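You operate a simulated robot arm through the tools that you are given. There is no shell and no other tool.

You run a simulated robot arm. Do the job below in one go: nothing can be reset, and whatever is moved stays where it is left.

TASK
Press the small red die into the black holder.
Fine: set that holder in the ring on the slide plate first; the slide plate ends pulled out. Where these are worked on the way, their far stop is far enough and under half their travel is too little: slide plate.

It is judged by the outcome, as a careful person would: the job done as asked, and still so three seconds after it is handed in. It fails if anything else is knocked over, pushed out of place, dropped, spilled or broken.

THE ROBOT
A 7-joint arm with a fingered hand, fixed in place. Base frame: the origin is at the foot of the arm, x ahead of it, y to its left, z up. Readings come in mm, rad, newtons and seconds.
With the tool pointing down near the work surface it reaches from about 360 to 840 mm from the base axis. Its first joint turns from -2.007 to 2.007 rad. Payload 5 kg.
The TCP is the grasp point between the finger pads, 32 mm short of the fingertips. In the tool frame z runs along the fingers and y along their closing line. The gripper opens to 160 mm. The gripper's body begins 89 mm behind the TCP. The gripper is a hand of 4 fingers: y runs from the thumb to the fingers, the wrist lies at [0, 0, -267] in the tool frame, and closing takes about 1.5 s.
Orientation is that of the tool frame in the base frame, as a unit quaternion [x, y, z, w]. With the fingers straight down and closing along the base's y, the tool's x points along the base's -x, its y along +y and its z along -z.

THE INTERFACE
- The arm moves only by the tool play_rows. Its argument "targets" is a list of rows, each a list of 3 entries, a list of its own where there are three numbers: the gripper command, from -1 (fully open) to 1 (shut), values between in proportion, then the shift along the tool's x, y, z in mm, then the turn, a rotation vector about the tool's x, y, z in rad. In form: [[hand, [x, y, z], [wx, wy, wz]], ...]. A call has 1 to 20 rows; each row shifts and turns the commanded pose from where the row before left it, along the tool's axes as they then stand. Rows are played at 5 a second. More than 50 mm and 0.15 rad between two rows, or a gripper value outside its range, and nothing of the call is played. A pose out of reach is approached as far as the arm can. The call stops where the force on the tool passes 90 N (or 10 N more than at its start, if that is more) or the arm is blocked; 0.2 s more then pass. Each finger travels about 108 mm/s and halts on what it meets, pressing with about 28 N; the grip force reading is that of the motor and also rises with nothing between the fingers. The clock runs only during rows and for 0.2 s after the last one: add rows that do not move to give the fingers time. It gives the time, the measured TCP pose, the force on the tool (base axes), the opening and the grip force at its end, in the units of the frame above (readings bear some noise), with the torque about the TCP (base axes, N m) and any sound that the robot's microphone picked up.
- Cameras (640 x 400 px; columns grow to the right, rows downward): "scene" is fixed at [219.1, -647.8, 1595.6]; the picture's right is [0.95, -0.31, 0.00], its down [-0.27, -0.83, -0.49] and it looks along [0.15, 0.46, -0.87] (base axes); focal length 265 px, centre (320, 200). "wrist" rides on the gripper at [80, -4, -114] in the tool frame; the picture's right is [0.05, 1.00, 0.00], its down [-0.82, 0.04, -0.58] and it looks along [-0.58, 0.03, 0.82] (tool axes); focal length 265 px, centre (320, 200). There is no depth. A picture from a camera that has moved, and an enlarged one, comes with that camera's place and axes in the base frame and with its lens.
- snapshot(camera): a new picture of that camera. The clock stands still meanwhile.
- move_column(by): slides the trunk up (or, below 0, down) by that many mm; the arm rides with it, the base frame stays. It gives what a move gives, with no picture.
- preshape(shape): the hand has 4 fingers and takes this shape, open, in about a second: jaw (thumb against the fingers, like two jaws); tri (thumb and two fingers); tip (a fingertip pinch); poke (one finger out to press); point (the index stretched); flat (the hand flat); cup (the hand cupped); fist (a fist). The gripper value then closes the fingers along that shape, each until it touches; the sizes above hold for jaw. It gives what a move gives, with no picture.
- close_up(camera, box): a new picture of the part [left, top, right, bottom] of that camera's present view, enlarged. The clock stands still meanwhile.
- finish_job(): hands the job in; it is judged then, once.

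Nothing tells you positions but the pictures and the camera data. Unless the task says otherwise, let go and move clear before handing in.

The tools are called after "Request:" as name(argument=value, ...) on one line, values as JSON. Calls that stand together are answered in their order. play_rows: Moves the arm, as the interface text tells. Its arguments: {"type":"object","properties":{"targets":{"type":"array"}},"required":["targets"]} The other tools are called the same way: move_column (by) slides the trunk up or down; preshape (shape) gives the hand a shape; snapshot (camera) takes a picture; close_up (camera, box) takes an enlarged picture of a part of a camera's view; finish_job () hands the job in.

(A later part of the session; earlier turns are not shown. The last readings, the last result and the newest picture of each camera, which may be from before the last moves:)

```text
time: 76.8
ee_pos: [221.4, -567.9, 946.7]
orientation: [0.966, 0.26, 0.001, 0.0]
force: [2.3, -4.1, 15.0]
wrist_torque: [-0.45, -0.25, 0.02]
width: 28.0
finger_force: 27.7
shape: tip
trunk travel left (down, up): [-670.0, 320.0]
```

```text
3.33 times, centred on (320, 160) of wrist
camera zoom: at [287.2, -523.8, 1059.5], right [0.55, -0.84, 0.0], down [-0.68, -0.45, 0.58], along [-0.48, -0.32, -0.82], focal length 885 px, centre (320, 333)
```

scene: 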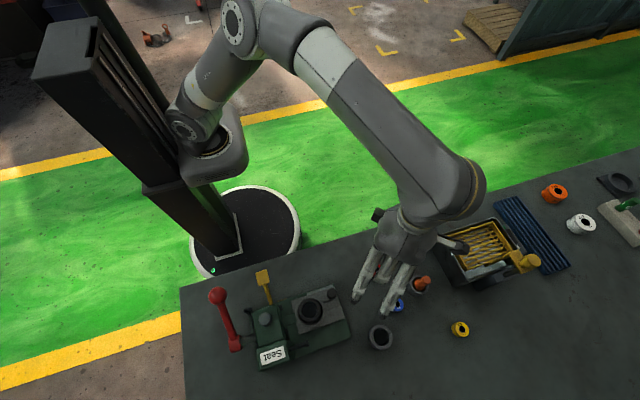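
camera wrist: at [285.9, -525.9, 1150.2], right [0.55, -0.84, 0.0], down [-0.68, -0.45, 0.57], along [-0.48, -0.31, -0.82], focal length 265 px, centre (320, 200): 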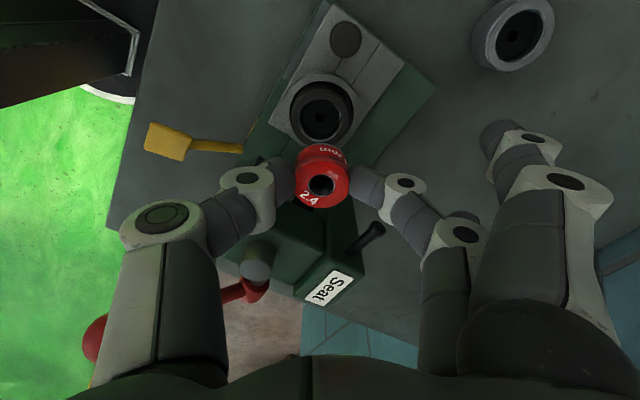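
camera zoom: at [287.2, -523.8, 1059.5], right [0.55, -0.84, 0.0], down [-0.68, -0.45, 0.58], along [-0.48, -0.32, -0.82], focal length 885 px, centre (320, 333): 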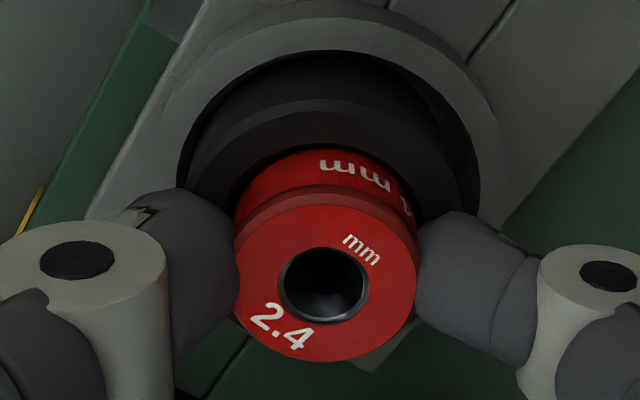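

Contact is on the right side of the die's bottom edge, so I'll lift slightly, shift about 1.2 mm the other way, and lower again.

Request:
play_rows(targets=[[1, [0, 0, -3], [0, 0, 0]], [1, [0, -1.3, 0], [0, 0, 0]], [1, [0, 0, 3], [0, 0, 0]], [1, [0, 0, 0], [0, 0, 0]]])

Request:
play_rows(targets=[[1, [0, 0, 2], [0, 0, 0]], [1, [0, 0, 0], [0, 0, 0]]])

Request:
close_up(camera="wrist", box=[240, 100, 400, 220])

```text
time: 77.8
ee_pos: [219.9, -566.1, 947.0]
orientation: [0.966, 0.26, 0.0, -0.001]
force: [1.9, -5.9, 17.4]
wrist_torque: [-0.52, -0.24, 0.02]
width: 28.3
finger_force: 28.3
shape: tip
trunk travel left (down, up): [-670.0, 320.0]
```

```text
time: 78.4
ee_pos: [219.4, -565.0, 945.4]
orientation: [0.966, 0.26, 0.0, 0.0]
force: [2.3, -8.9, 28.7]
wrist_torque: [-0.79, -0.31, -0.05]
width: 30.8
finger_force: 27.9
shape: tip
trunk travel left (down, up): [-670.0, 320.0]
```

```text
3.33 times, centred on (320, 160) of wrist
camera zoom: at [286.2, -522.2, 1058.1], right [0.55, -0.84, 0.0], down [-0.69, -0.45, 0.58], along [-0.48, -0.32, -0.82], focal length 885 px, centre (320, 333)
```

zoom: 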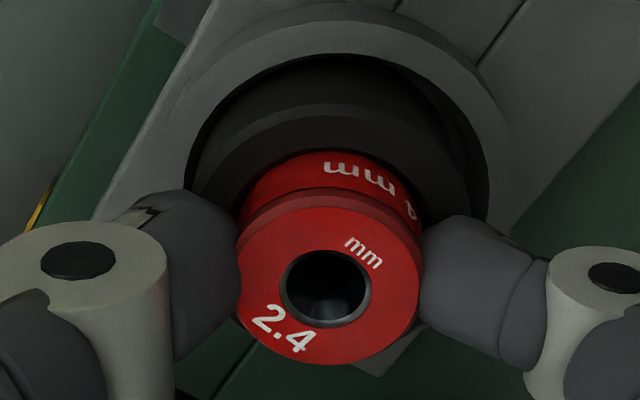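

The contact is actually the middle fingertip reaching the holder's rim: I gripped the die too low. I'll take the die back to clear bench space, set it down, and re-grip it nearer the top.

Request:
play_rows(targets=[[1, [0, 0, -5], [0, 0, 0]], [1, [0, 0, -20], [0, 0, 0]], [1, [0, 0, -35], [0, 0, 0]], [1, [0, 0, -30], [0, 0, 0]], [1, [0, 0, 0], [0, 0, 0]]])

Request:
snapshot(camera="wrist")

Request:
close_up(camera="wrist", box=[240, 60, 400, 220])

```text
time: 79.6
ee_pos: [221.4, -566.1, 1033.5]
orientation: [0.966, 0.26, 0.0, -0.002]
force: [0.1, 0.5, -0.8]
wrist_torque: [0.01, 0.01, -0.01]
width: 28.7
finger_force: 28.1
shape: tip
trunk travel left (down, up): [-670.0, 320.0]
```

```text
taken
camera wrist: at [287.3, -523.2, 1146.4], right [0.55, -0.84, 0.0], down [-0.68, -0.45, 0.57], along [-0.48, -0.31, -0.82], focal length 265 px, centre (320, 200)
```

wrist: 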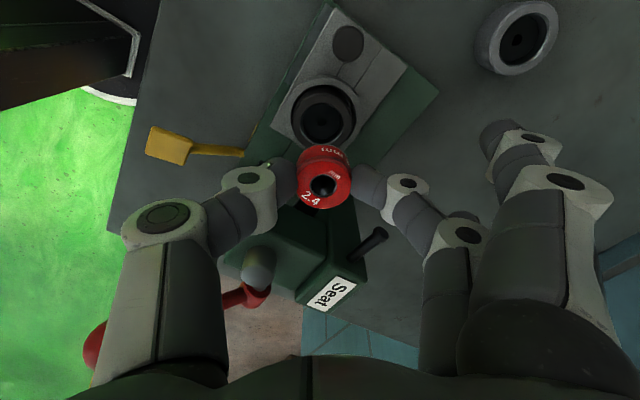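

```text
2.50 times, centred on (320, 140) of wrist
camera zoom: at [287.3, -523.2, 1146.4], right [0.55, -0.84, 0.0], down [-0.68, -0.45, 0.57], along [-0.48, -0.31, -0.82], focal length 664 px, centre (320, 350)
```

zoom: 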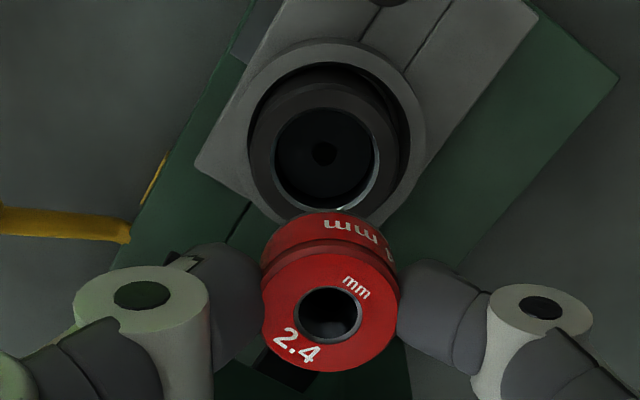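

Request:
play_rows(targets=[[1, [41.2, -3.9, 0], [0, 0, 0]], [1, [41.2, -3.9, 0], [0, 0, 0]], [1, [41.2, -3.9, 0], [0, 0, 0]], [1, [41.2, -3.9, 0], [0, 0, 0]], [1, [0, 0, 0], [0, 0, 0.131]], [1, [0, 0, 0], [0, 0, 0.131]], [1, [0, 0, 0], [0, 0, 0.131]], [1, [0, 0, 0], [0, 0, 0.131]], [1, [0, 0, 40], [0, 0, 0]], [1, [0, 0, 40], [0, 0, 0]], [1, [0, 0, 30], [0, 0, 0]], [1, [0, 0, 0], [0, 0, 0]]])

Request:
snapshot(camera="wrist")

Request:
close_up(camera="scene", box=[220, 220, 460, 370])

```text
time: 82.2
ee_pos: [354.2, -471.6, 923.4]
orientation: [1.0, 0.001, 0.0, -0.002]
force: [0.6, 0.1, -1.5]
wrist_torque: [0.02, -0.02, -0.02]
width: 28.5
finger_force: 28.2
shape: tip
trunk travel left (down, up): [-670.0, 320.0]
```

```text
taken
camera wrist: at [434.3, -467.5, 1035.3], right [0.05, -1.0, 0.0], down [-0.82, -0.05, 0.58], along [-0.58, -0.03, -0.82], focal length 265 px, centre (320, 200)
```

wrist: 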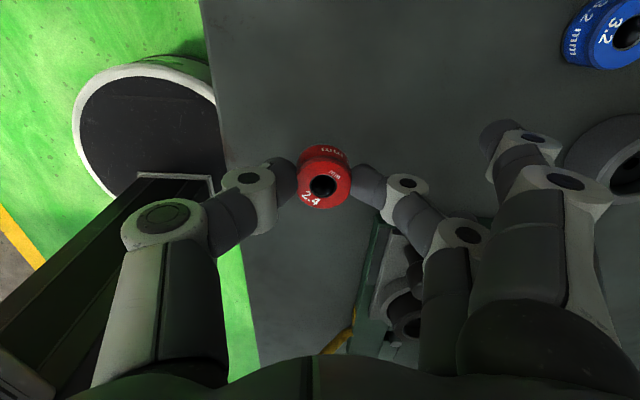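

```text
2.67 times, centred on (340, 295) of scene
camera zoom: at [219.1, -647.8, 1595.6], right [0.95, -0.31, 0.0], down [-0.27, -0.83, -0.49], along [0.15, 0.46, -0.87], focal length 706 px, centre (267, -53)
```

zoom: 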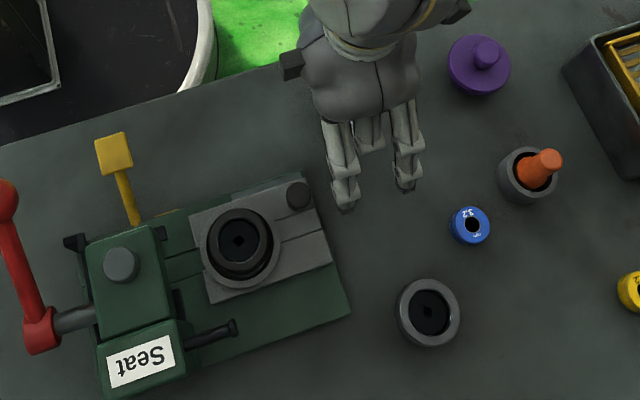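

Request:
play_rows(targets=[[1, [0, 0, 12], [0, 0, 0]], [1, [0, 0, 10], [0, 0, 0]], [1, [0, 0, 0], [0, 0, 0]]])

Request:
play_rows(targets=[[1, [0, 0, 2.5], [0, 0, 0]], [1, [0, 0, 0], [0, 0, 0]]])

Request:
play_rows(targets=[[1, [0, 0, 2], [0, 0, 0]], [1, [0, 0, 0], [0, 0, 0]]])

```text
time: 83.0
ee_pos: [353.7, -470.9, 901.4]
orientation: [1.0, 0.001, 0.001, -0.002]
force: [-0.2, 0.5, -2.4]
wrist_torque: [0.0, -0.01, -0.01]
width: 28.6
finger_force: 28.3
shape: tip
trunk travel left (down, up): [-670.0, 320.0]
```

```text
time: 83.6
ee_pos: [354.0, -470.0, 899.2]
orientation: [1.0, 0.002, 0.002, -0.002]
force: [-0.2, 0.2, -1.5]
wrist_torque: [0.04, 0.03, 0.03]
width: 28.2
finger_force: 28.1
shape: tip
trunk travel left (down, up): [-670.0, 320.0]
```

```text
time: 84.2
ee_pos: [354.2, -470.1, 898.2]
orientation: [1.0, 0.0, 0.0, -0.002]
force: [0.3, 0.6, -2.0]
wrist_torque: [0.02, 0.02, -0.02]
width: 28.7
finger_force: 27.8
shape: tip
trunk travel left (down, up): [-670.0, 320.0]
```

Request:
play_rows(targets=[[1, [0, 0, 2], [0, 0, 0]], [1, [0, 0, 0], [0, 0, 0]]])

Request:
play_rows(targets=[[1, [0, 0, 1.5], [0, 0, 0]], [1, [0, 0, 0], [0, 0, 0]]])

```text
time: 84.8
ee_pos: [354.5, -470.4, 896.2]
orientation: [1.0, 0.001, 0.001, -0.002]
force: [-0.8, 0.1, 4.5]
wrist_torque: [-0.02, 0.01, 0.0]
width: 28.7
finger_force: 27.4
shape: tip
trunk travel left (down, up): [-670.0, 320.0]
```

```text
time: 85.4
ee_pos: [355.1, -469.7, 895.3]
orientation: [1.0, 0.001, 0.001, -0.002]
force: [-1.0, -0.9, 14.5]
wrist_torque: [-0.07, 0.03, 0.04]
width: 28.8
finger_force: 28.1
shape: tip
trunk travel left (down, up): [-670.0, 320.0]
```

The die is on the bench. I'll open, rise about 13 mm and re-grip higher.

Request:
play_rows(targets=[[0.4, [0, 0, 0], [0, 0, 0]], [0.25, [0, 0, 0], [0, 0, 0]], [0.25, [0, 0, 0], [0, 0, 0]], [0.25, [0, 0, -6], [0, 0, 0]], [0.25, [0, 0, -8], [0, 0, 0]], [0.25, [0, 0, 0], [0, 0, 0]]])

Request:
close_up(camera="wrist", box=[240, 110, 400, 230])

```text
time: 86.8
ee_pos: [355.8, -469.5, 907.6]
orientation: [1.0, 0.001, 0.0, -0.002]
force: [0.2, 0.3, 0.6]
wrist_torque: [-0.03, -0.01, 0.02]
width: 59.3
finger_force: 0.0
shape: tip
trunk travel left (down, up): [-670.0, 320.0]
```

```text
3.33 times, centred on (320, 170) of wrist
camera zoom: at [434.4, -465.8, 1020.3], right [0.05, -1.0, 0.0], down [-0.82, -0.05, 0.58], along [-0.58, -0.03, -0.82], focal length 885 px, centre (320, 300)
```

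zoom: 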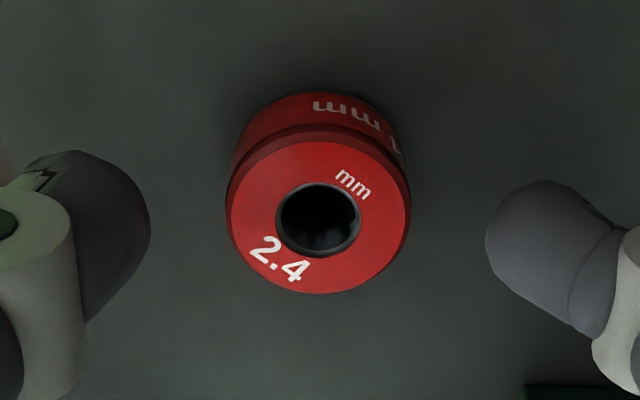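

Request:
play_rows(targets=[[0.4, [0, 0, -1.5], [0, 0, 0]], [0.6, [0, 0, 0], [0, 0, 0]], [1, [0, 0, 0], [0, 0, 0]], [1, [0, 0, 0], [0, 0, 0]], [1, [0, 0, 0], [0, 0, 0]], [1, [0, 0, 0], [0, 0, 0]]])

Request:
close_up(camera="wrist", box=[240, 110, 400, 230])

```text
time: 88.2
ee_pos: [355.0, -470.4, 910.8]
orientation: [1.0, 0.0, 0.001, 0.0]
force: [2.3, -4.9, 20.4]
wrist_torque: [-0.04, -0.09, -0.01]
width: 16.4
finger_force: 27.8
shape: tip
trunk travel left (down, up): [-670.0, 320.0]
```

```text
3.33 times, centred on (320, 170) of wrist
camera zoom: at [434.1, -465.7, 1023.7], right [0.05, -1.0, 0.0], down [-0.82, -0.04, 0.57], along [-0.57, -0.03, -0.82], focal length 885 px, centre (320, 300)
```

zoom: 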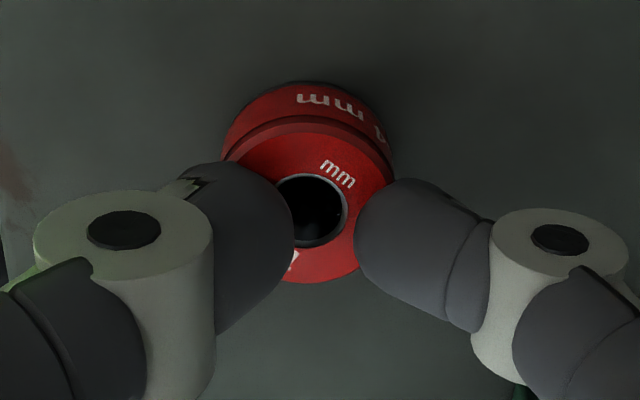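

The tips slid over the die's top edge, so that grip was too high. I'll open, lower to a middle height, and close again.

Request:
play_rows(targets=[[0.6, [0, 0, 0], [0, 0, 0]], [0.4, [0, 0, 0], [0, 0, 0]], [0.25, [0, 0, 0], [0, 0, 0]], [0.25, [0, 0, 0], [0, 0, 0]], [0.25, [0, 0, 0], [0, 0, 0]]])

Request:
close_up(camera="wrist", box=[240, 110, 400, 230])

```text
time: 89.4
ee_pos: [354.9, -468.3, 909.6]
orientation: [1.0, 0.001, 0.0, -0.001]
force: [0.6, -0.1, 0.5]
wrist_torque: [-0.01, 0.01, 0.0]
width: 59.6
finger_force: 0.1
shape: tip
trunk travel left (down, up): [-670.0, 320.0]
```

```text
3.33 times, centred on (320, 170) of wrist
camera zoom: at [434.3, -465.8, 1021.6], right [0.05, -1.0, 0.0], down [-0.82, -0.05, 0.58], along [-0.58, -0.03, -0.82], focal length 885 px, centre (320, 300)
```

zoom: 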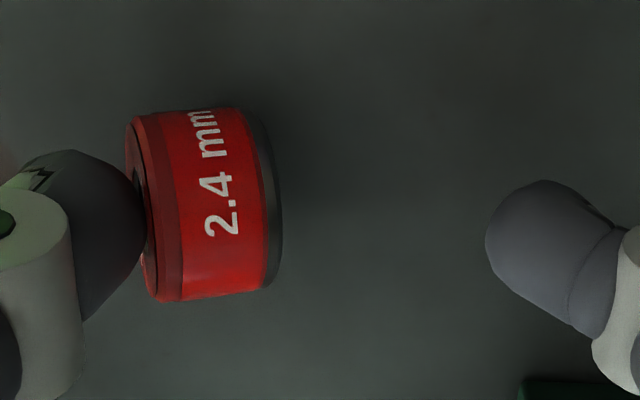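

The die has tipped onto its side against the thumb. I'll look from both cameras before deciding how to right it.

Request:
snapshot(camera="wrist")

Request:
close_up(camera="scene", box=[310, 220, 410, 290])

```text
taken
camera wrist: at [434.3, -465.8, 1021.6], right [0.05, -1.0, 0.0], down [-0.82, -0.05, 0.58], along [-0.58, -0.03, -0.82], focal length 265 px, centre (320, 200)
```

wrist: 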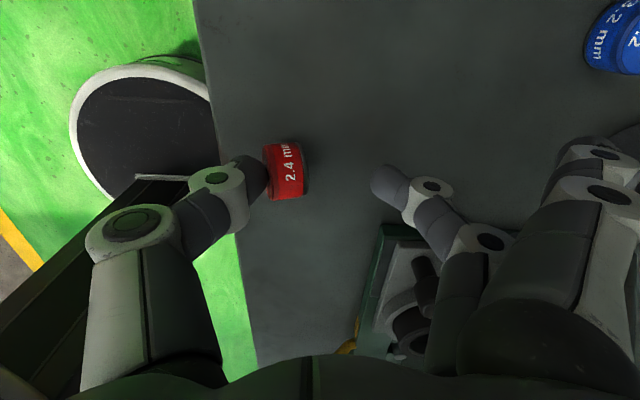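

```text
5.71 times, centred on (360, 255) of scene
camera zoom: at [219.1, -647.8, 1595.6], right [0.95, -0.31, 0.0], down [-0.27, -0.83, -0.49], along [0.15, 0.46, -0.87], focal length 1513 px, centre (91, -114)
```

zoom: 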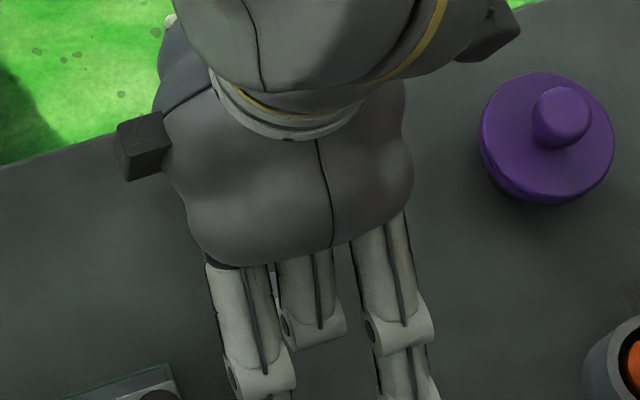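

The die lies on its side with its top face toward the thumb. I'll right it by pushing high on that face with the thumb, tipping it over its lower far edge.

Request:
play_rows(targets=[[0.25, [0, 0, -3], [0, 0, 0]], [0.25, [0, 3, 0], [0, 0, 0]], [0.25, [0, 3, 0], [0, 0, 0]], [0.25, [0, 3, 0], [0, 0, 0]], [0.25, [0, 0, 0], [0, 0, 0]]])

Request:
close_up(camera="wrist", box=[220, 100, 420, 240])

```text
time: 90.6
ee_pos: [354.8, -478.6, 913.4]
orientation: [1.0, 0.001, 0.001, -0.001]
force: [-0.5, -0.2, 0.3]
wrist_torque: [-0.01, -0.01, 0.0]
width: 59.6
finger_force: 0.0
shape: tip
trunk travel left (down, up): [-670.0, 320.0]
```

```text
2.86 times, centred on (320, 170) of wrist
camera zoom: at [434.3, -475.0, 1024.9], right [0.05, -1.0, 0.0], down [-0.82, -0.05, 0.58], along [-0.58, -0.03, -0.82], focal length 758 px, centre (320, 286)
```

zoom: 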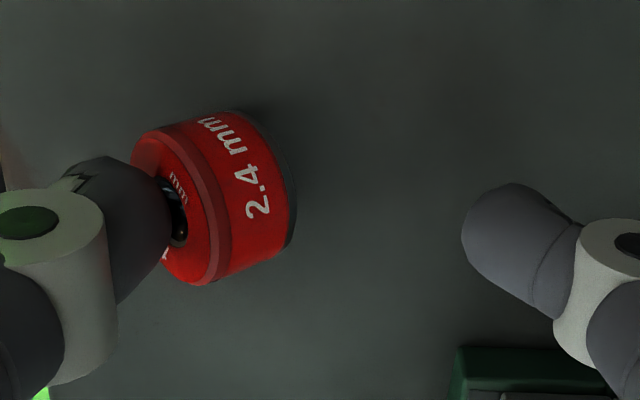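

It's tipping up as intended. Continuing.

Request:
play_rows(targets=[[0.25, [0, 3, 0], [0, 0, 0]], [0.25, [0, 3, 0], [0, 0, 0]], [0.25, [0, 0, 0], [0, 0, 0]]])

Request:
close_up(camera="wrist", box=[220, 100, 420, 240])

```text
time: 91.4
ee_pos: [354.6, -484.3, 911.8]
orientation: [1.0, 0.001, 0.001, -0.002]
force: [-0.2, 0.6, -0.3]
wrist_torque: [-0.02, -0.02, -0.01]
width: 59.8
finger_force: 0.0
shape: tip
trunk travel left (down, up): [-670.0, 320.0]
```

```text
2.86 times, centred on (320, 170) of wrist
camera zoom: at [434.0, -481.3, 1024.8], right [0.05, -1.0, 0.0], down [-0.82, -0.05, 0.58], along [-0.58, -0.03, -0.82], focal length 758 px, centre (320, 286)
```

zoom: 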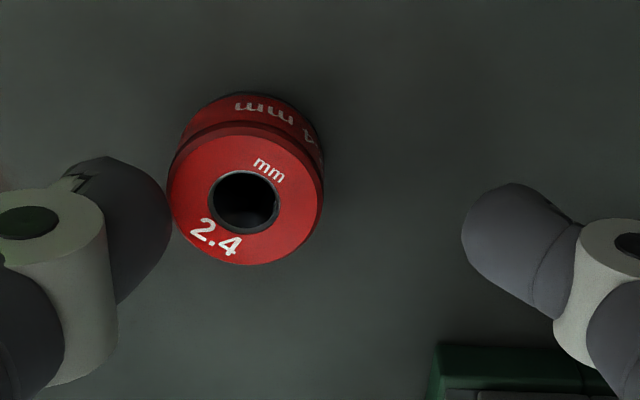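

The die is upright again. I'll centre on it, lower to a middle grip height and close.

Request:
play_rows(targets=[[0.2, [0, -5, 0], [0, 0, 0]], [0.2, [0, -5, 0], [0, 0, 0]], [0.2, [0, -5, 0], [0, 0, 0]], [0.2, [0, 0, 6], [0, 0, 0]], [0.2, [0, 0, 6], [0, 0, 0]], [0.2, [0, 0, 0], [0, 0, 0]]])

Request:
close_up(camera="wrist", box=[220, 100, 420, 240])

```text
time: 92.8
ee_pos: [355.2, -469.1, 900.7]
orientation: [1.0, 0.001, 0.001, -0.002]
force: [0.4, -1.0, 0.0]
wrist_torque: [0.02, 0.03, 0.0]
width: 63.3
finger_force: 0.0
shape: tip
trunk travel left (down, up): [-670.0, 320.0]
```

```text
2.86 times, centred on (320, 170) of wrist
camera zoom: at [434.0, -466.2, 1012.5], right [0.05, -1.0, 0.0], down [-0.82, -0.05, 0.58], along [-0.58, -0.03, -0.82], focal length 758 px, centre (320, 286)
```

zoom: 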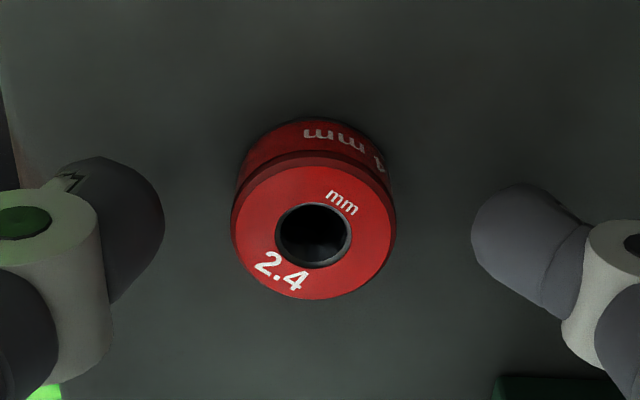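

Request:
play_rows(targets=[[0.3, [-1, 0, 0], [0, 0, 0]], [0.45, [0, 0, 0], [0, 0, 0]], [0.6, [0, 0, 0], [0, 0, 0]], [1, [0, 0, 0], [0, 0, 0]], [1, [0, 0, 0], [0, 0, 0]], [1, [0, 0, 0], [0, 0, 0]]])

Request:
close_up(camera="wrist", box=[220, 100, 420, 240])

```text
time: 94.2
ee_pos: [354.0, -469.2, 901.0]
orientation: [1.0, 0.0, 0.001, -0.002]
force: [0.1, -0.8, 0.5]
wrist_torque: [-0.03, -0.02, 0.0]
width: 27.3
finger_force: 27.9
shape: tip
trunk travel left (down, up): [-670.0, 320.0]
```

```text
2.86 times, centred on (320, 170) of wrist
camera zoom: at [433.2, -466.3, 1012.8], right [0.05, -1.0, 0.0], down [-0.82, -0.05, 0.58], along [-0.58, -0.03, -0.82], focal length 758 px, centre (320, 286)
```

zoom: 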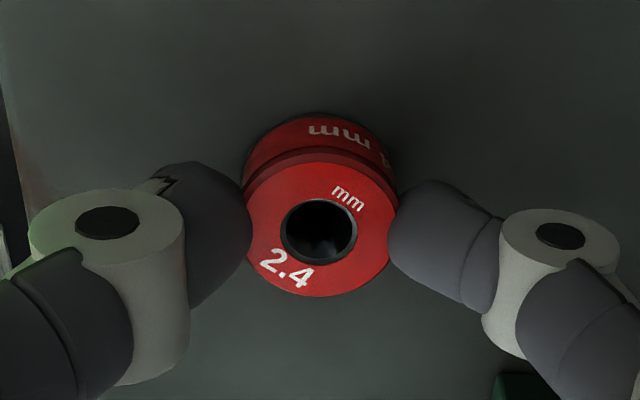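

A good grip. Lifting and carrying it back over the holder.

Request:
play_rows(targets=[[1, [0, 0, -8], [0, 0, 0]], [1, [0, 0, -25], [0, 0, 0]], [1, [0, 0, -40], [0, 0, 0]], [1, [0, 0, -40], [0, 0, 0]], [1, [0, 0, -20], [0, 0, -0.131]], [1, [0, 0, 0], [0, 0, -0.131]], [1, [0, 0, 0], [0, 0, -0.131]], [1, [0, 0, 0], [0, 0, -0.131]], [1, [-41.3, 4.5, 0], [0, 0, 0]], [1, [-41.3, 4.5, 0], [0, 0, 0]], [1, [-41.3, 4.5, 0], [0, 0, 0]], [1, [-41.3, 4.5, 0], [0, 0, 0]], [1, [0, 0, 0], [0, 0, 0]]])

Request:
close_up(camera="wrist", box=[240, 80, 400, 220])

```text
time: 97.0
ee_pos: [219.7, -568.2, 1032.9]
orientation: [0.965, 0.261, 0.001, -0.001]
force: [-0.8, -0.3, -0.9]
wrist_torque: [0.01, -0.03, -0.01]
width: 27.3
finger_force: 28.0
shape: tip
trunk travel left (down, up): [-670.0, 320.0]
```

```text
2.86 times, centred on (320, 150) of wrist
camera zoom: at [286.4, -524.5, 1145.7], right [0.55, -0.84, 0.0], down [-0.68, -0.45, 0.57], along [-0.48, -0.31, -0.82], focal length 758 px, centre (320, 343)
```

zoom: 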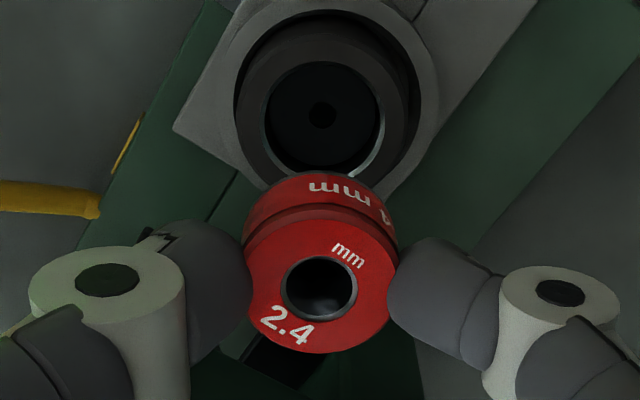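

Comparing views, the holder may be sitting tilted, with its far side up on the ring's rim. I'll back away with the die and look closely.

Request:
play_rows(targets=[[1, [35, 0, -10], [0, 0, 0]], [1, [40, 0, 0], [0, 0, 0]], [1, [40, 0, 0], [0, 0, 0]], [1, [0, 0, 0], [0, 0, 0]]])

Request:
close_up(camera="scene", box=[280, 275, 360, 335])

Request:
close_up(camera="wrist", box=[270, 90, 400, 220])

Request:
snapshot(camera="wrist")

```text
time: 98.0
ee_pos: [318.3, -510.9, 1043.1]
orientation: [0.966, 0.26, 0.001, -0.003]
force: [0.2, 0.5, -1.0]
wrist_torque: [-0.01, 0.0, 0.01]
width: 27.5
finger_force: 28.0
shape: tip
trunk travel left (down, up): [-670.0, 320.0]
```

```text
6.67 times, centred on (320, 305) of scene
camera zoom: at [219.1, -647.8, 1595.6], right [0.95, -0.31, 0.0], down [-0.27, -0.83, -0.49], along [0.15, 0.46, -0.87], focal length 1765 px, centre (320, -500)
```

zoom: 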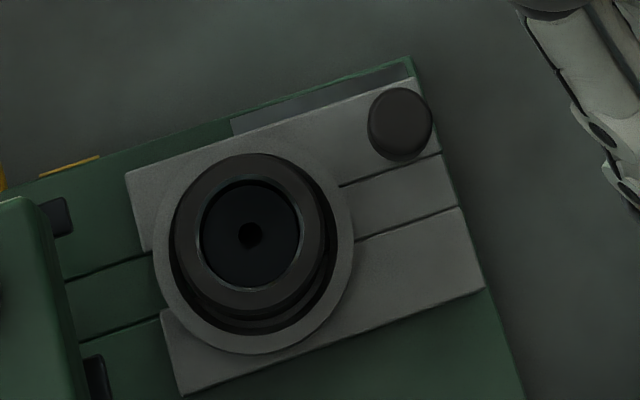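

```text
3.08 times, centred on (335, 155) of wrist
camera zoom: at [386.0, -467.6, 1155.6], right [0.55, -0.84, 0.0], down [-0.68, -0.45, 0.57], along [-0.48, -0.31, -0.82], focal length 817 px, centre (274, 338)
```

zoom: 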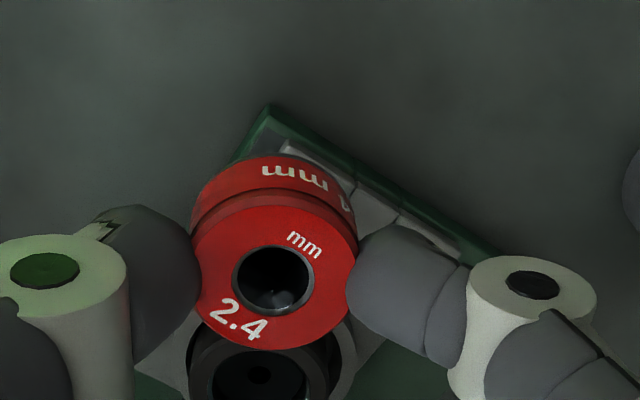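

```text
taken
camera wrist: at [386.0, -467.6, 1155.6], right [0.55, -0.84, 0.0], down [-0.68, -0.45, 0.57], along [-0.48, -0.31, -0.82], focal length 265 px, centre (320, 200)
```

wrist: 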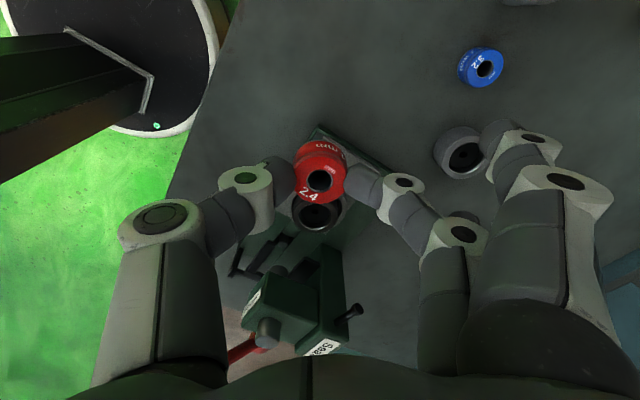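

Request:
close_up(camera="scene", box=[297, 290, 327, 322])

```text
12.50 times, centred on (312, 306) of scene
camera zoom: at [219.1, -647.8, 1595.6], right [0.95, -0.31, 0.0], down [-0.27, -0.83, -0.49], along [0.15, 0.46, -0.87], focal length 3309 px, centre (420, -1125)
```

zoom: 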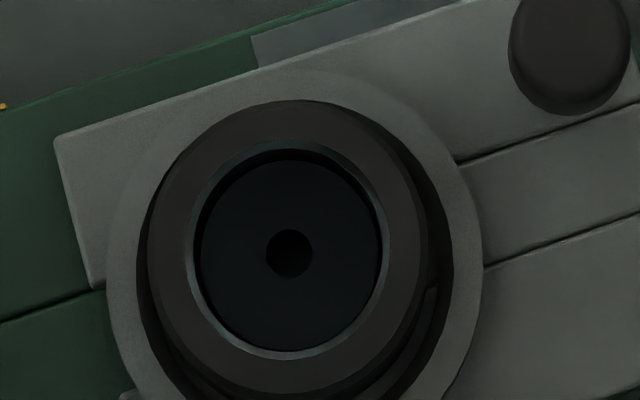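

The holder looks level, just resting toward the +y side of the ring's play, which is fine. I'll return over it with the die and line up using the wrist view.

Request:
play_rows(targets=[[1, [-40, 0, 0], [0, 0, 0]], [1, [-40, 0, 0], [0, 0, 0]], [1, [-35, 1.2, 0], [0, 0, 0]], [1, [0, 0, 35], [0, 0, 0]], [1, [0, 0, 35], [0, 0, 0]], [1, [0, 0, 0], [0, 0, 0]]])

Request:
close_up(camera="wrist", box=[240, 100, 400, 220])

```text
time: 99.4
ee_pos: [219.7, -569.3, 972.9]
orientation: [0.966, 0.26, 0.002, -0.002]
force: [0.5, -0.2, -1.2]
wrist_torque: [0.02, -0.04, -0.01]
width: 27.1
finger_force: 28.0
shape: tip
trunk travel left (down, up): [-670.0, 320.0]
```

```text
3.33 times, centred on (320, 160) of wrist
camera zoom: at [286.4, -526.6, 1084.9], right [0.55, -0.84, 0.0], down [-0.68, -0.45, 0.57], along [-0.48, -0.31, -0.82], focal length 885 px, centre (320, 333)
```

zoom: 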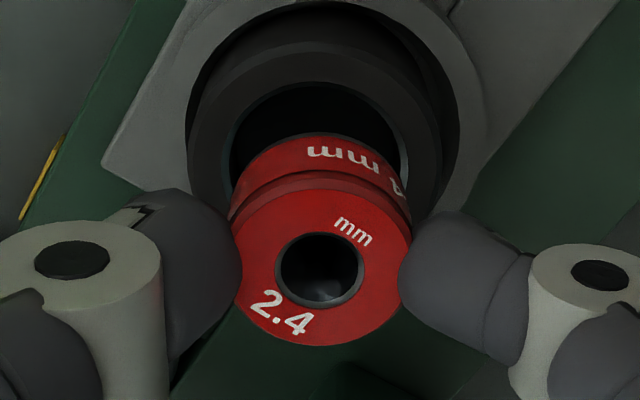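

Request:
play_rows(targets=[[1, [0, -1.0, 0], [0, 0, 0]], [1, [0, 0, 10], [0, 0, 0]], [1, [0, 0, 7], [0, 0, 0]], [1, [0, 0, 0], [0, 0, 0]]])

Request:
close_up(camera="wrist", box=[260, 110, 380, 200])

```text
time: 100.4
ee_pos: [219.5, -568.0, 955.2]
orientation: [0.965, 0.261, 0.001, -0.003]
force: [-0.3, 0.3, -1.4]
wrist_torque: [-0.01, 0.01, 0.02]
width: 27.3
finger_force: 27.9
shape: tip
trunk travel left (down, up): [-670.0, 320.0]
```

```text
4.44 times, centred on (320, 155) of wrist
camera zoom: at [286.4, -525.7, 1068.0], right [0.55, -0.84, 0.0], down [-0.68, -0.45, 0.57], along [-0.48, -0.31, -0.82], focal length 1180 px, centre (320, 400)
```

zoom: 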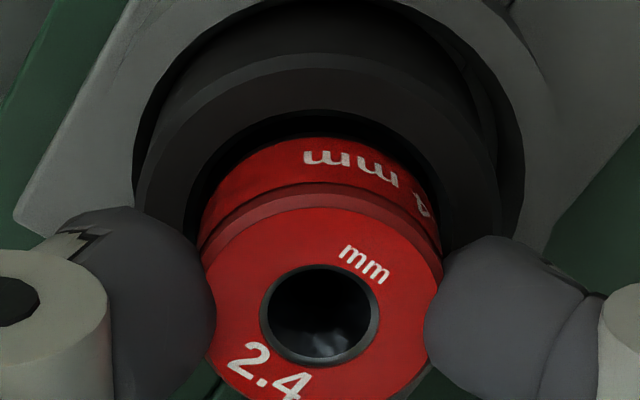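

Well centred with an even gap. Lowering in 2 mm steps with force checks.

Request:
play_rows(targets=[[1, [0, 0, 2], [0, 0, 0]], [1, [0, 0, 0], [0, 0, 0]]])

Request:
play_rows(targets=[[1, [0, 0, 2], [0, 0, 0]], [1, [0, 0, 0], [0, 0, 0]]])

Request:
play_rows(targets=[[1, [0, 0, 2], [0, 0, 0]], [1, [0, 0, 0], [0, 0, 0]]])

Request:
close_up(camera="wrist", box=[260, 110, 380, 200])

```text
time: 101.0
ee_pos: [219.4, -567.9, 952.9]
orientation: [0.966, 0.26, 0.001, -0.003]
force: [-0.4, 0.7, -1.6]
wrist_torque: [-0.03, 0.0, -0.01]
width: 27.0
finger_force: 27.7
shape: tip
trunk travel left (down, up): [-670.0, 320.0]
```

```text
time: 101.6
ee_pos: [218.4, -569.4, 951.5]
orientation: [0.965, 0.26, 0.001, -0.001]
force: [-0.6, 0.1, -1.2]
wrist_torque: [-0.01, -0.03, 0.0]
width: 27.2
finger_force: 27.3
shape: tip
trunk travel left (down, up): [-670.0, 320.0]
```

```text
time: 102.2
ee_pos: [219.7, -568.2, 950.5]
orientation: [0.965, 0.261, 0.001, -0.002]
force: [-0.6, -0.2, -1.0]
wrist_torque: [0.03, -0.01, -0.02]
width: 27.2
finger_force: 28.6
shape: tip
trunk travel left (down, up): [-670.0, 320.0]
```

```text
4.44 times, centred on (320, 155) of wrist
camera zoom: at [286.1, -525.4, 1062.1], right [0.55, -0.84, 0.0], down [-0.68, -0.45, 0.57], along [-0.48, -0.31, -0.82], focal length 1180 px, centre (320, 400)
```

zoom: 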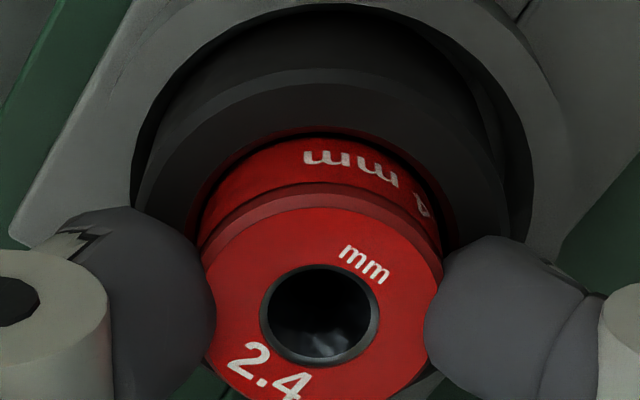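

The die is entering the mouth with no contact force. Continuing.

Request:
play_rows(targets=[[1, [0, 0, 2], [0, 0, 0]], [1, [0, 0, 0], [0, 0, 0]]])

Request:
play_rows(targets=[[1, [0, 0, 2], [0, 0, 0]], [1, [0, 0, 0], [0, 0, 0]]])

Request:
close_up(camera="wrist", box=[260, 110, 380, 200])

```text
time: 102.8
ee_pos: [220.0, -568.8, 946.7]
orientation: [0.966, 0.26, 0.002, -0.002]
force: [-0.3, 0.0, -0.2]
wrist_torque: [-0.05, -0.01, 0.02]
width: 27.4
finger_force: 28.3
shape: tip
trunk travel left (down, up): [-670.0, 320.0]
```

```text
time: 103.4
ee_pos: [220.0, -568.5, 947.3]
orientation: [0.966, 0.26, 0.0, 0.0]
force: [-0.2, -1.2, 11.1]
wrist_torque: [-0.32, -0.17, -0.04]
width: 27.7
finger_force: 27.6
shape: tip
trunk travel left (down, up): [-670.0, 320.0]
```

```text
4.44 times, centred on (320, 155) of wrist
camera zoom: at [286.3, -525.0, 1059.6], right [0.55, -0.84, 0.0], down [-0.68, -0.45, 0.58], along [-0.48, -0.32, -0.82], focal length 1180 px, centre (320, 400)
```

zoom: 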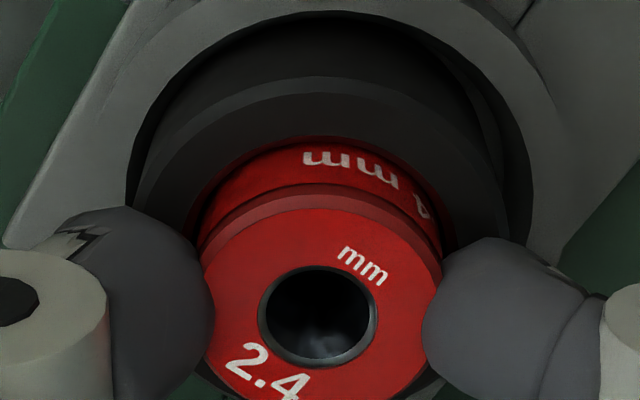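

The middle finger's underside is touching the holder rim, while the die is already about 5–6 mm inside the bore. I'll ease up 1.5 mm and release it there.

Request:
play_rows(targets=[[1, [0, 0, -2], [0, 0, 0]], [1, [0, 0, 0], [0, 0, 0]], [0.6, [0, 0, 0], [0, 0, 0]], [0.5, [0, 0, 0], [0, 0, 0]], [0.4, [0, 0, 0], [0, 0, 0]], [0.3, [0, 0, 0], [0, 0, 0]], [0.2, [0, 0, 0], [0, 0, 0]], [0.2, [0, 0, 0], [0, 0, 0]]])

Request:
close_up(camera="wrist", box=[240, 100, 400, 220])

```text
time: 105.2
ee_pos: [219.1, -567.7, 948.4]
orientation: [0.965, 0.261, 0.001, -0.002]
force: [0.0, -0.5, -0.1]
wrist_torque: [0.02, -0.01, 0.01]
width: 63.1
finger_force: 0.0
shape: tip
trunk travel left (down, up): [-670.0, 320.0]
```

```text
3.33 times, centred on (320, 160) of wrist
camera zoom: at [286.4, -525.0, 1060.1], right [0.55, -0.84, 0.0], down [-0.68, -0.45, 0.57], along [-0.48, -0.31, -0.82], focal length 885 px, centre (320, 333)
```

zoom: 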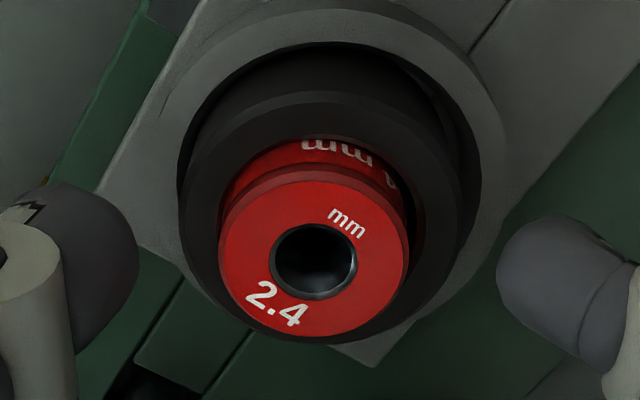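

The die rests in the holder's mouth, standing proud. I'll rise clear and inspect.

Request:
play_rows(targets=[[0.2, [0, 0, -10], [0, 0, 0]], [0.2, [0, 0, -30], [0, 0, 0]], [0.2, [0, 0, -40], [0, 0, 0]], [0.2, [30, 0, -10], [0, 0, 0]], [0.2, [45, 0, 0], [0, 0, 0]], [0.2, [45, 0, 0], [0, 0, 0]], [0.2, [0, 0, 0], [0, 0, 0]]])

Request:
close_up(camera="scene", box=[287, 280, 347, 330])

Request:
close_up(camera="wrist", box=[220, 120, 420, 300])

```text
time: 106.8
ee_pos: [322.9, -508.5, 1037.1]
orientation: [0.966, 0.26, 0.0, -0.002]
force: [0.2, -0.1, -1.0]
wrist_torque: [-0.02, -0.02, -0.01]
width: 63.7
finger_force: 0.1
shape: tip
trunk travel left (down, up): [-670.0, 320.0]
```

```text
8.00 times, centred on (317, 305) of scene
camera zoom: at [219.1, -647.8, 1595.6], right [0.95, -0.31, 0.0], down [-0.27, -0.83, -0.49], along [0.15, 0.46, -0.87], focal length 2118 px, centre (344, -640)
```

zoom: 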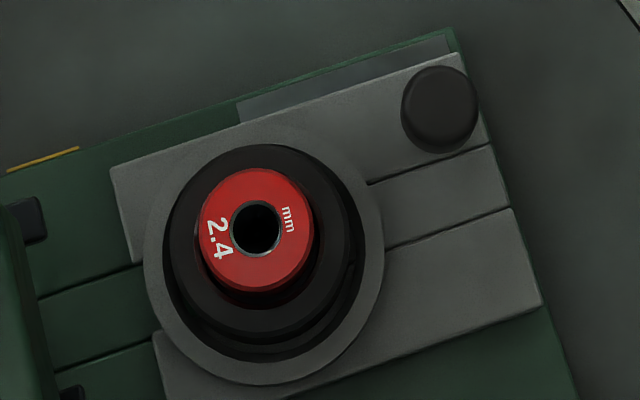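

```text
2.22 times, centred on (320, 210) of wrist
camera zoom: at [389.6, -465.2, 1150.3], right [0.55, -0.84, 0.0], down [-0.68, -0.45, 0.58], along [-0.48, -0.31, -0.82], focal length 590 px, centre (320, 178)
```

zoom: 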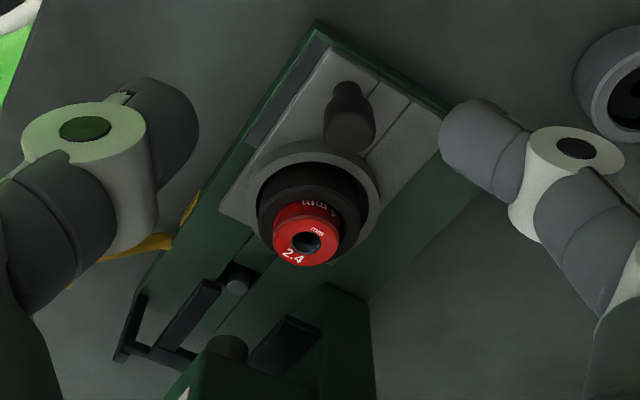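

The die stands in the holder. Before pushing the plate in I want to compare the die's top with the ram's underside, so I'll take a low, tilted view from the +x side.

Request:
play_rows(targets=[[0.2, [11.8, 36.5, 0], [0, 0, 0]], [0.2, [11.8, 36.5, 0], [0, 0, 0]], [0.2, [0, 0, 0], [0, 0, 0.131]], [0.2, [0, 0, 0], [0, 0, 0.131]], [0.2, [0, 0, 0], [0, 0, 0.131]], [0.2, [0, 0, 0], [0, 0, 0.131]], [0.2, [0, 0, 0], [0, -0.14, 0]], [0.2, [0, 0, 0], [0, -0.14, 0]], [0.2, [0, 0, 0], [0, -0.14, 0]], [0.2, [0, 0, 0], [0, -0.08, 0]], [0.2, [0, 0, 0], [0, 0, 0]]])

Request:
snapshot(camera="wrist")

Request:
close_up(camera="wrist", box=[220, 120, 420, 280])

```text
time: 109.2
ee_pos: [380.7, -560.7, 1037.9]
orientation: [0.969, 0.001, -0.247, 0.0]
force: [0.0, 0.7, 0.0]
wrist_torque: [0.0, -0.01, 0.0]
width: 63.2
finger_force: 0.0
shape: tip
trunk travel left (down, up): [-670.0, 320.0]
```

```text
taken
camera wrist: at [505.2, -555.8, 1098.1], right [0.05, -1.0, -0.03], down [-0.44, -0.05, 0.9], along [-0.9, -0.03, -0.44], focal length 265 px, centre (320, 200)
```

wrist: 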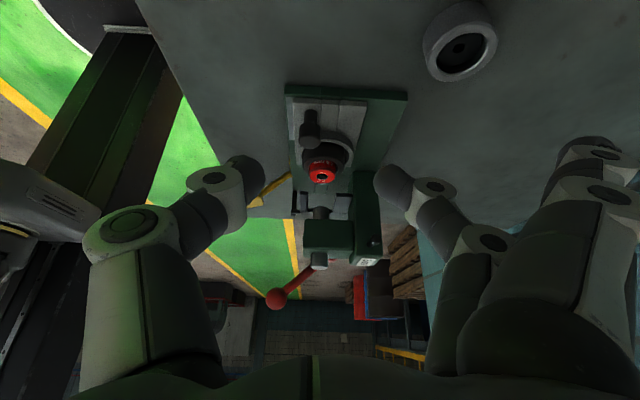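

```text
2.50 times, centred on (320, 200) of wrist
camera zoom: at [505.2, -555.8, 1098.1], right [0.05, -1.0, -0.03], down [-0.44, -0.05, 0.9], along [-0.9, -0.03, -0.44], focal length 664 px, centre (320, 200)
```

zoom: 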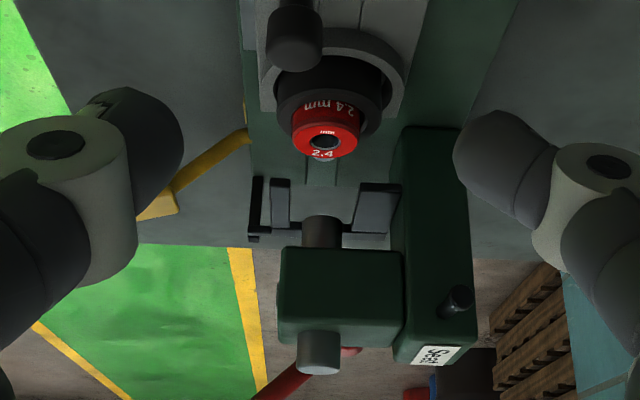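

The die top is at about z 926 and the ram's underside at about 932, so there's a narrow but positive gap. Next I'll grip the plate's knob with the three-finger shape, tilted as now so the hand stays clear of the press's rod.

Request:
preshape(shape="tri")

Request:
play_rows(targets=[[0.2, [0, 0, 0], [0, 0, 0]], [0.2, [0, 0, 0], [0, 0, 0]], [0.2, [0, 0, 0], [0, 0, 0]], [0.2, [0, 0, 0], [0, 0, 0]], [0.2, [0, 0, 0], [0, 0, 0]], [0.2, [0, 0, 0], [0, 0, 0]]])

Request:
snapshot(camera="wrist")

Request:
close_up(camera="scene", box=[220, 180, 460, 350])

```text
time: 110.1
ee_pos: [380.4, -559.6, 1038.6]
orientation: [0.969, 0.001, -0.246, -0.001]
force: [0.5, 0.4, 0.2]
wrist_torque: [0.02, 0.0, 0.0]
width: 160.1
finger_force: 0.0
shape: tri
trunk travel left (down, up): [-670.0, 320.0]
```

```text
time: 111.5
ee_pos: [381.2, -559.0, 1036.1]
orientation: [0.969, 0.002, -0.247, -0.001]
force: [-0.3, -0.5, -0.3]
wrist_torque: [-0.02, -0.01, 0.02]
width: 64.7
finger_force: 0.0
shape: tri
trunk travel left (down, up): [-670.0, 320.0]
```

```text
taken
camera wrist: at [505.2, -555.9, 1098.1], right [0.05, -1.0, -0.03], down [-0.44, -0.05, 0.9], along [-0.9, -0.03, -0.44], focal length 265 px, centre (320, 200)
```

wrist: 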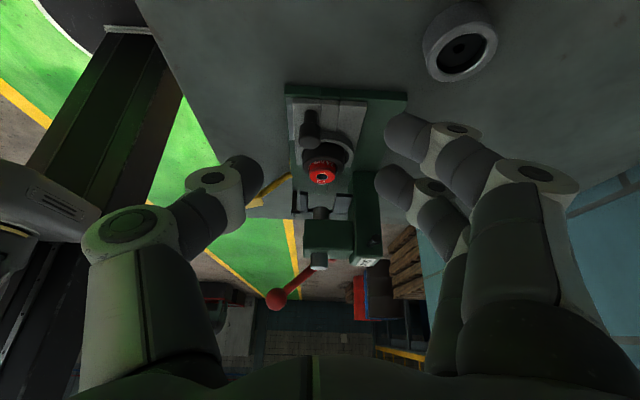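

```text
2.35 times, centred on (340, 265) of scene
camera zoom: at [219.1, -647.8, 1595.6], right [0.95, -0.31, 0.0], down [-0.27, -0.83, -0.49], along [0.15, 0.46, -0.87], focal length 623 px, centre (273, 47)
```

zoom: 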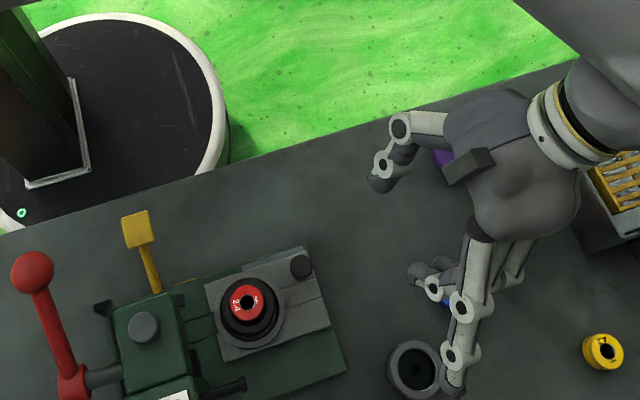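

The unused fingers flare out and would come near the tower, so I'll re-orient: pinch shape, yaw 150°, leaning toward +x. First I'll straighten, turn and lean here in free air, then approach the knob.

Request:
preshape(shape="tip")

Request:
play_rows(targets=[[0.2, [0, 0, 0], [0, 0.125, 0]], [0.2, [0, 0, 0], [0, 0.125, 0]], [0.2, [0, 0, 0], [0, 0.125, 0]], [0.2, [0, 0, 0], [0, 0.125, 0]], [0.2, [0, 0, 0], [0, 0, -0.131]], [0.2, [0, 0, 0], [0, 0, -0.131]], [0.2, [0, 0, 0], [0, 0, -0.131]], [0.2, [0, 0, 0], [0, 0, -0.131]], [0.2, [0, 0, 0], [0.0667, -0.1155, 0]], [0.2, [0, 0, 0], [0.0667, -0.1155, 0]], [0.2, [0, 0, 0], [0.0667, -0.1155, 0]], [0.2, [0, 0, 0], [0, 0, 0]]])

Request:
play_rows(targets=[[0.2, [-15.5, -14.7, 0], [0, 0, 0]], [0.2, [-15.4, -14.7, 20], [0, 0, 0]], [0.2, [0, 0, 23], [0, 0, 0]], [0.2, [0, 0, 23], [0, 0, 0]], [0.2, [0, 0, 0], [0, 0, 0]]])

Request:
snapshot(camera="wrist")

Request:
snapshot(camera="scene")

```text
time: 112.4
ee_pos: [380.5, -560.0, 1039.1]
orientation: [0.969, 0.002, -0.246, -0.001]
force: [-0.6, -0.2, -1.0]
wrist_torque: [0.01, 0.0, 0.0]
width: 159.8
finger_force: 0.0
shape: tip
trunk travel left (down, up): [-670.0, 320.0]
```

```text
time: 115.0
ee_pos: [381.1, -560.4, 1038.2]
orientation: [0.946, 0.255, -0.192, -0.053]
force: [-0.4, -0.1, -0.5]
wrist_torque: [0.01, 0.01, -0.02]
width: 64.5
finger_force: 0.0
shape: tip
trunk travel left (down, up): [-670.0, 320.0]
```

```text
time: 116.2
ee_pos: [316.8, -549.2, 993.7]
orientation: [0.946, 0.256, -0.191, -0.052]
force: [0.4, -0.2, 0.1]
wrist_torque: [0.0, 0.02, 0.01]
width: 64.7
finger_force: 0.1
shape: tip
trunk travel left (down, up): [-670.0, 320.0]
```

```text
taken
camera wrist: at [422.6, -505.9, 1070.6], right [0.5, -0.84, -0.21], down [-0.41, -0.45, 0.8], along [-0.76, -0.31, -0.57], focal length 265 px, centre (320, 200)
```

wrist: 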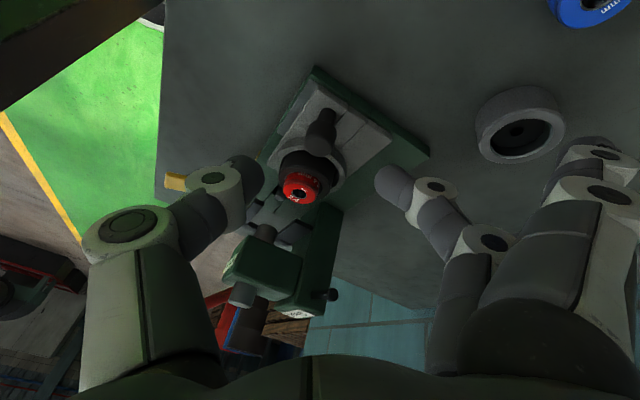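

```text
taken
```

scene: 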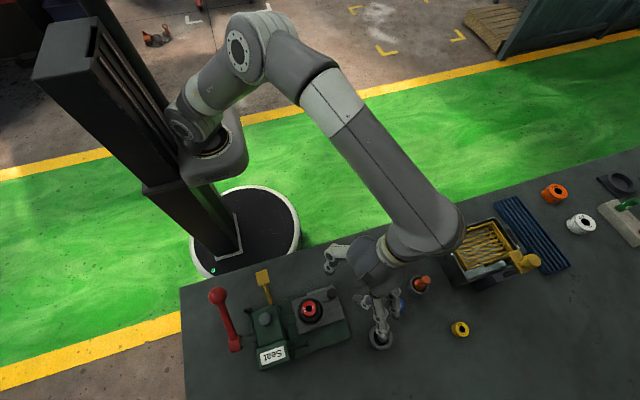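

The side fingers flare toward the grey holder, so I'll pre-close the pinch to about 42 mm to draw them in, and check the knob's alignment.

Request:
play_rows(targets=[[0.48, [0, 0, 0], [0, 0, 0]], [0.48, [0, 0, 0], [0, 0, 0]], [0.48, [0, 0, 0], [0, 0, 0]]])

Request:
snapshot(camera="wrist")

Request:
close_up(camera="wrist", box=[250, 60, 410, 220])

Request:
close_up(camera="scene", box=[280, 220, 440, 360])

```text
time: 117.0
ee_pos: [317.4, -549.1, 992.8]
orientation: [0.946, 0.255, -0.191, -0.052]
force: [0.2, -0.1, -0.1]
wrist_torque: [-0.02, -0.01, 0.02]
width: 42.0
finger_force: 0.0
shape: tip
trunk travel left (down, up): [-670.0, 320.0]
```

```text
taken
camera wrist: at [422.7, -506.0, 1070.7], right [0.5, -0.84, -0.21], down [-0.41, -0.45, 0.8], along [-0.76, -0.31, -0.57], focal length 265 px, centre (320, 200)
```

wrist: 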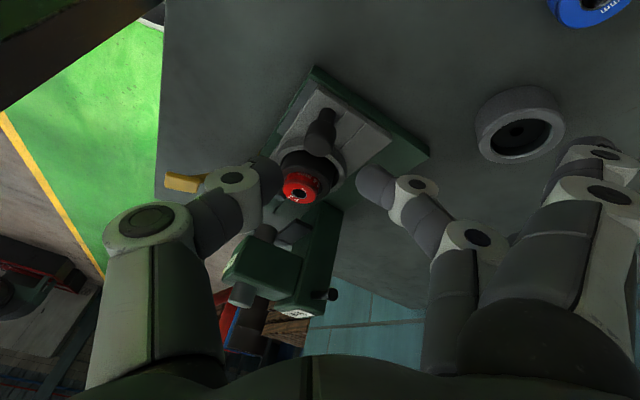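

```text
2.50 times, centred on (330, 140) of wrist
camera zoom: at [422.7, -506.0, 1070.7], right [0.5, -0.84, -0.21], down [-0.41, -0.45, 0.8], along [-0.76, -0.31, -0.57], focal length 664 px, centre (295, 350)
```

zoom: 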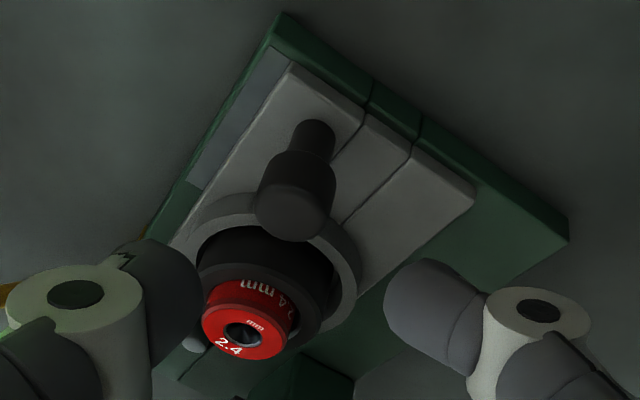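

```text
2.86 times, centred on (360, 290) of scene
camera zoom: at [219.1, -647.8, 1595.6], right [0.95, -0.31, 0.0], down [-0.27, -0.83, -0.49], along [0.15, 0.46, -0.87], focal length 756 px, centre (206, -57)
```

zoom: 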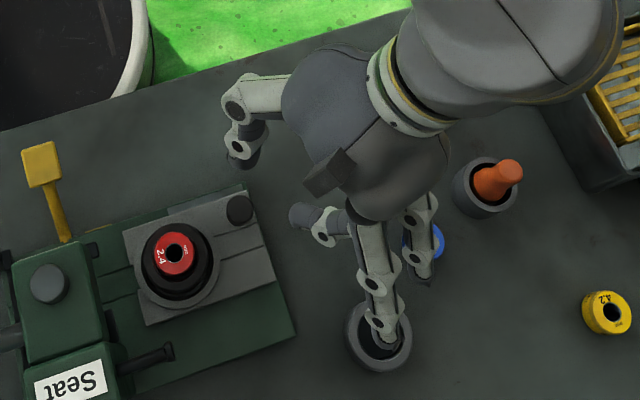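

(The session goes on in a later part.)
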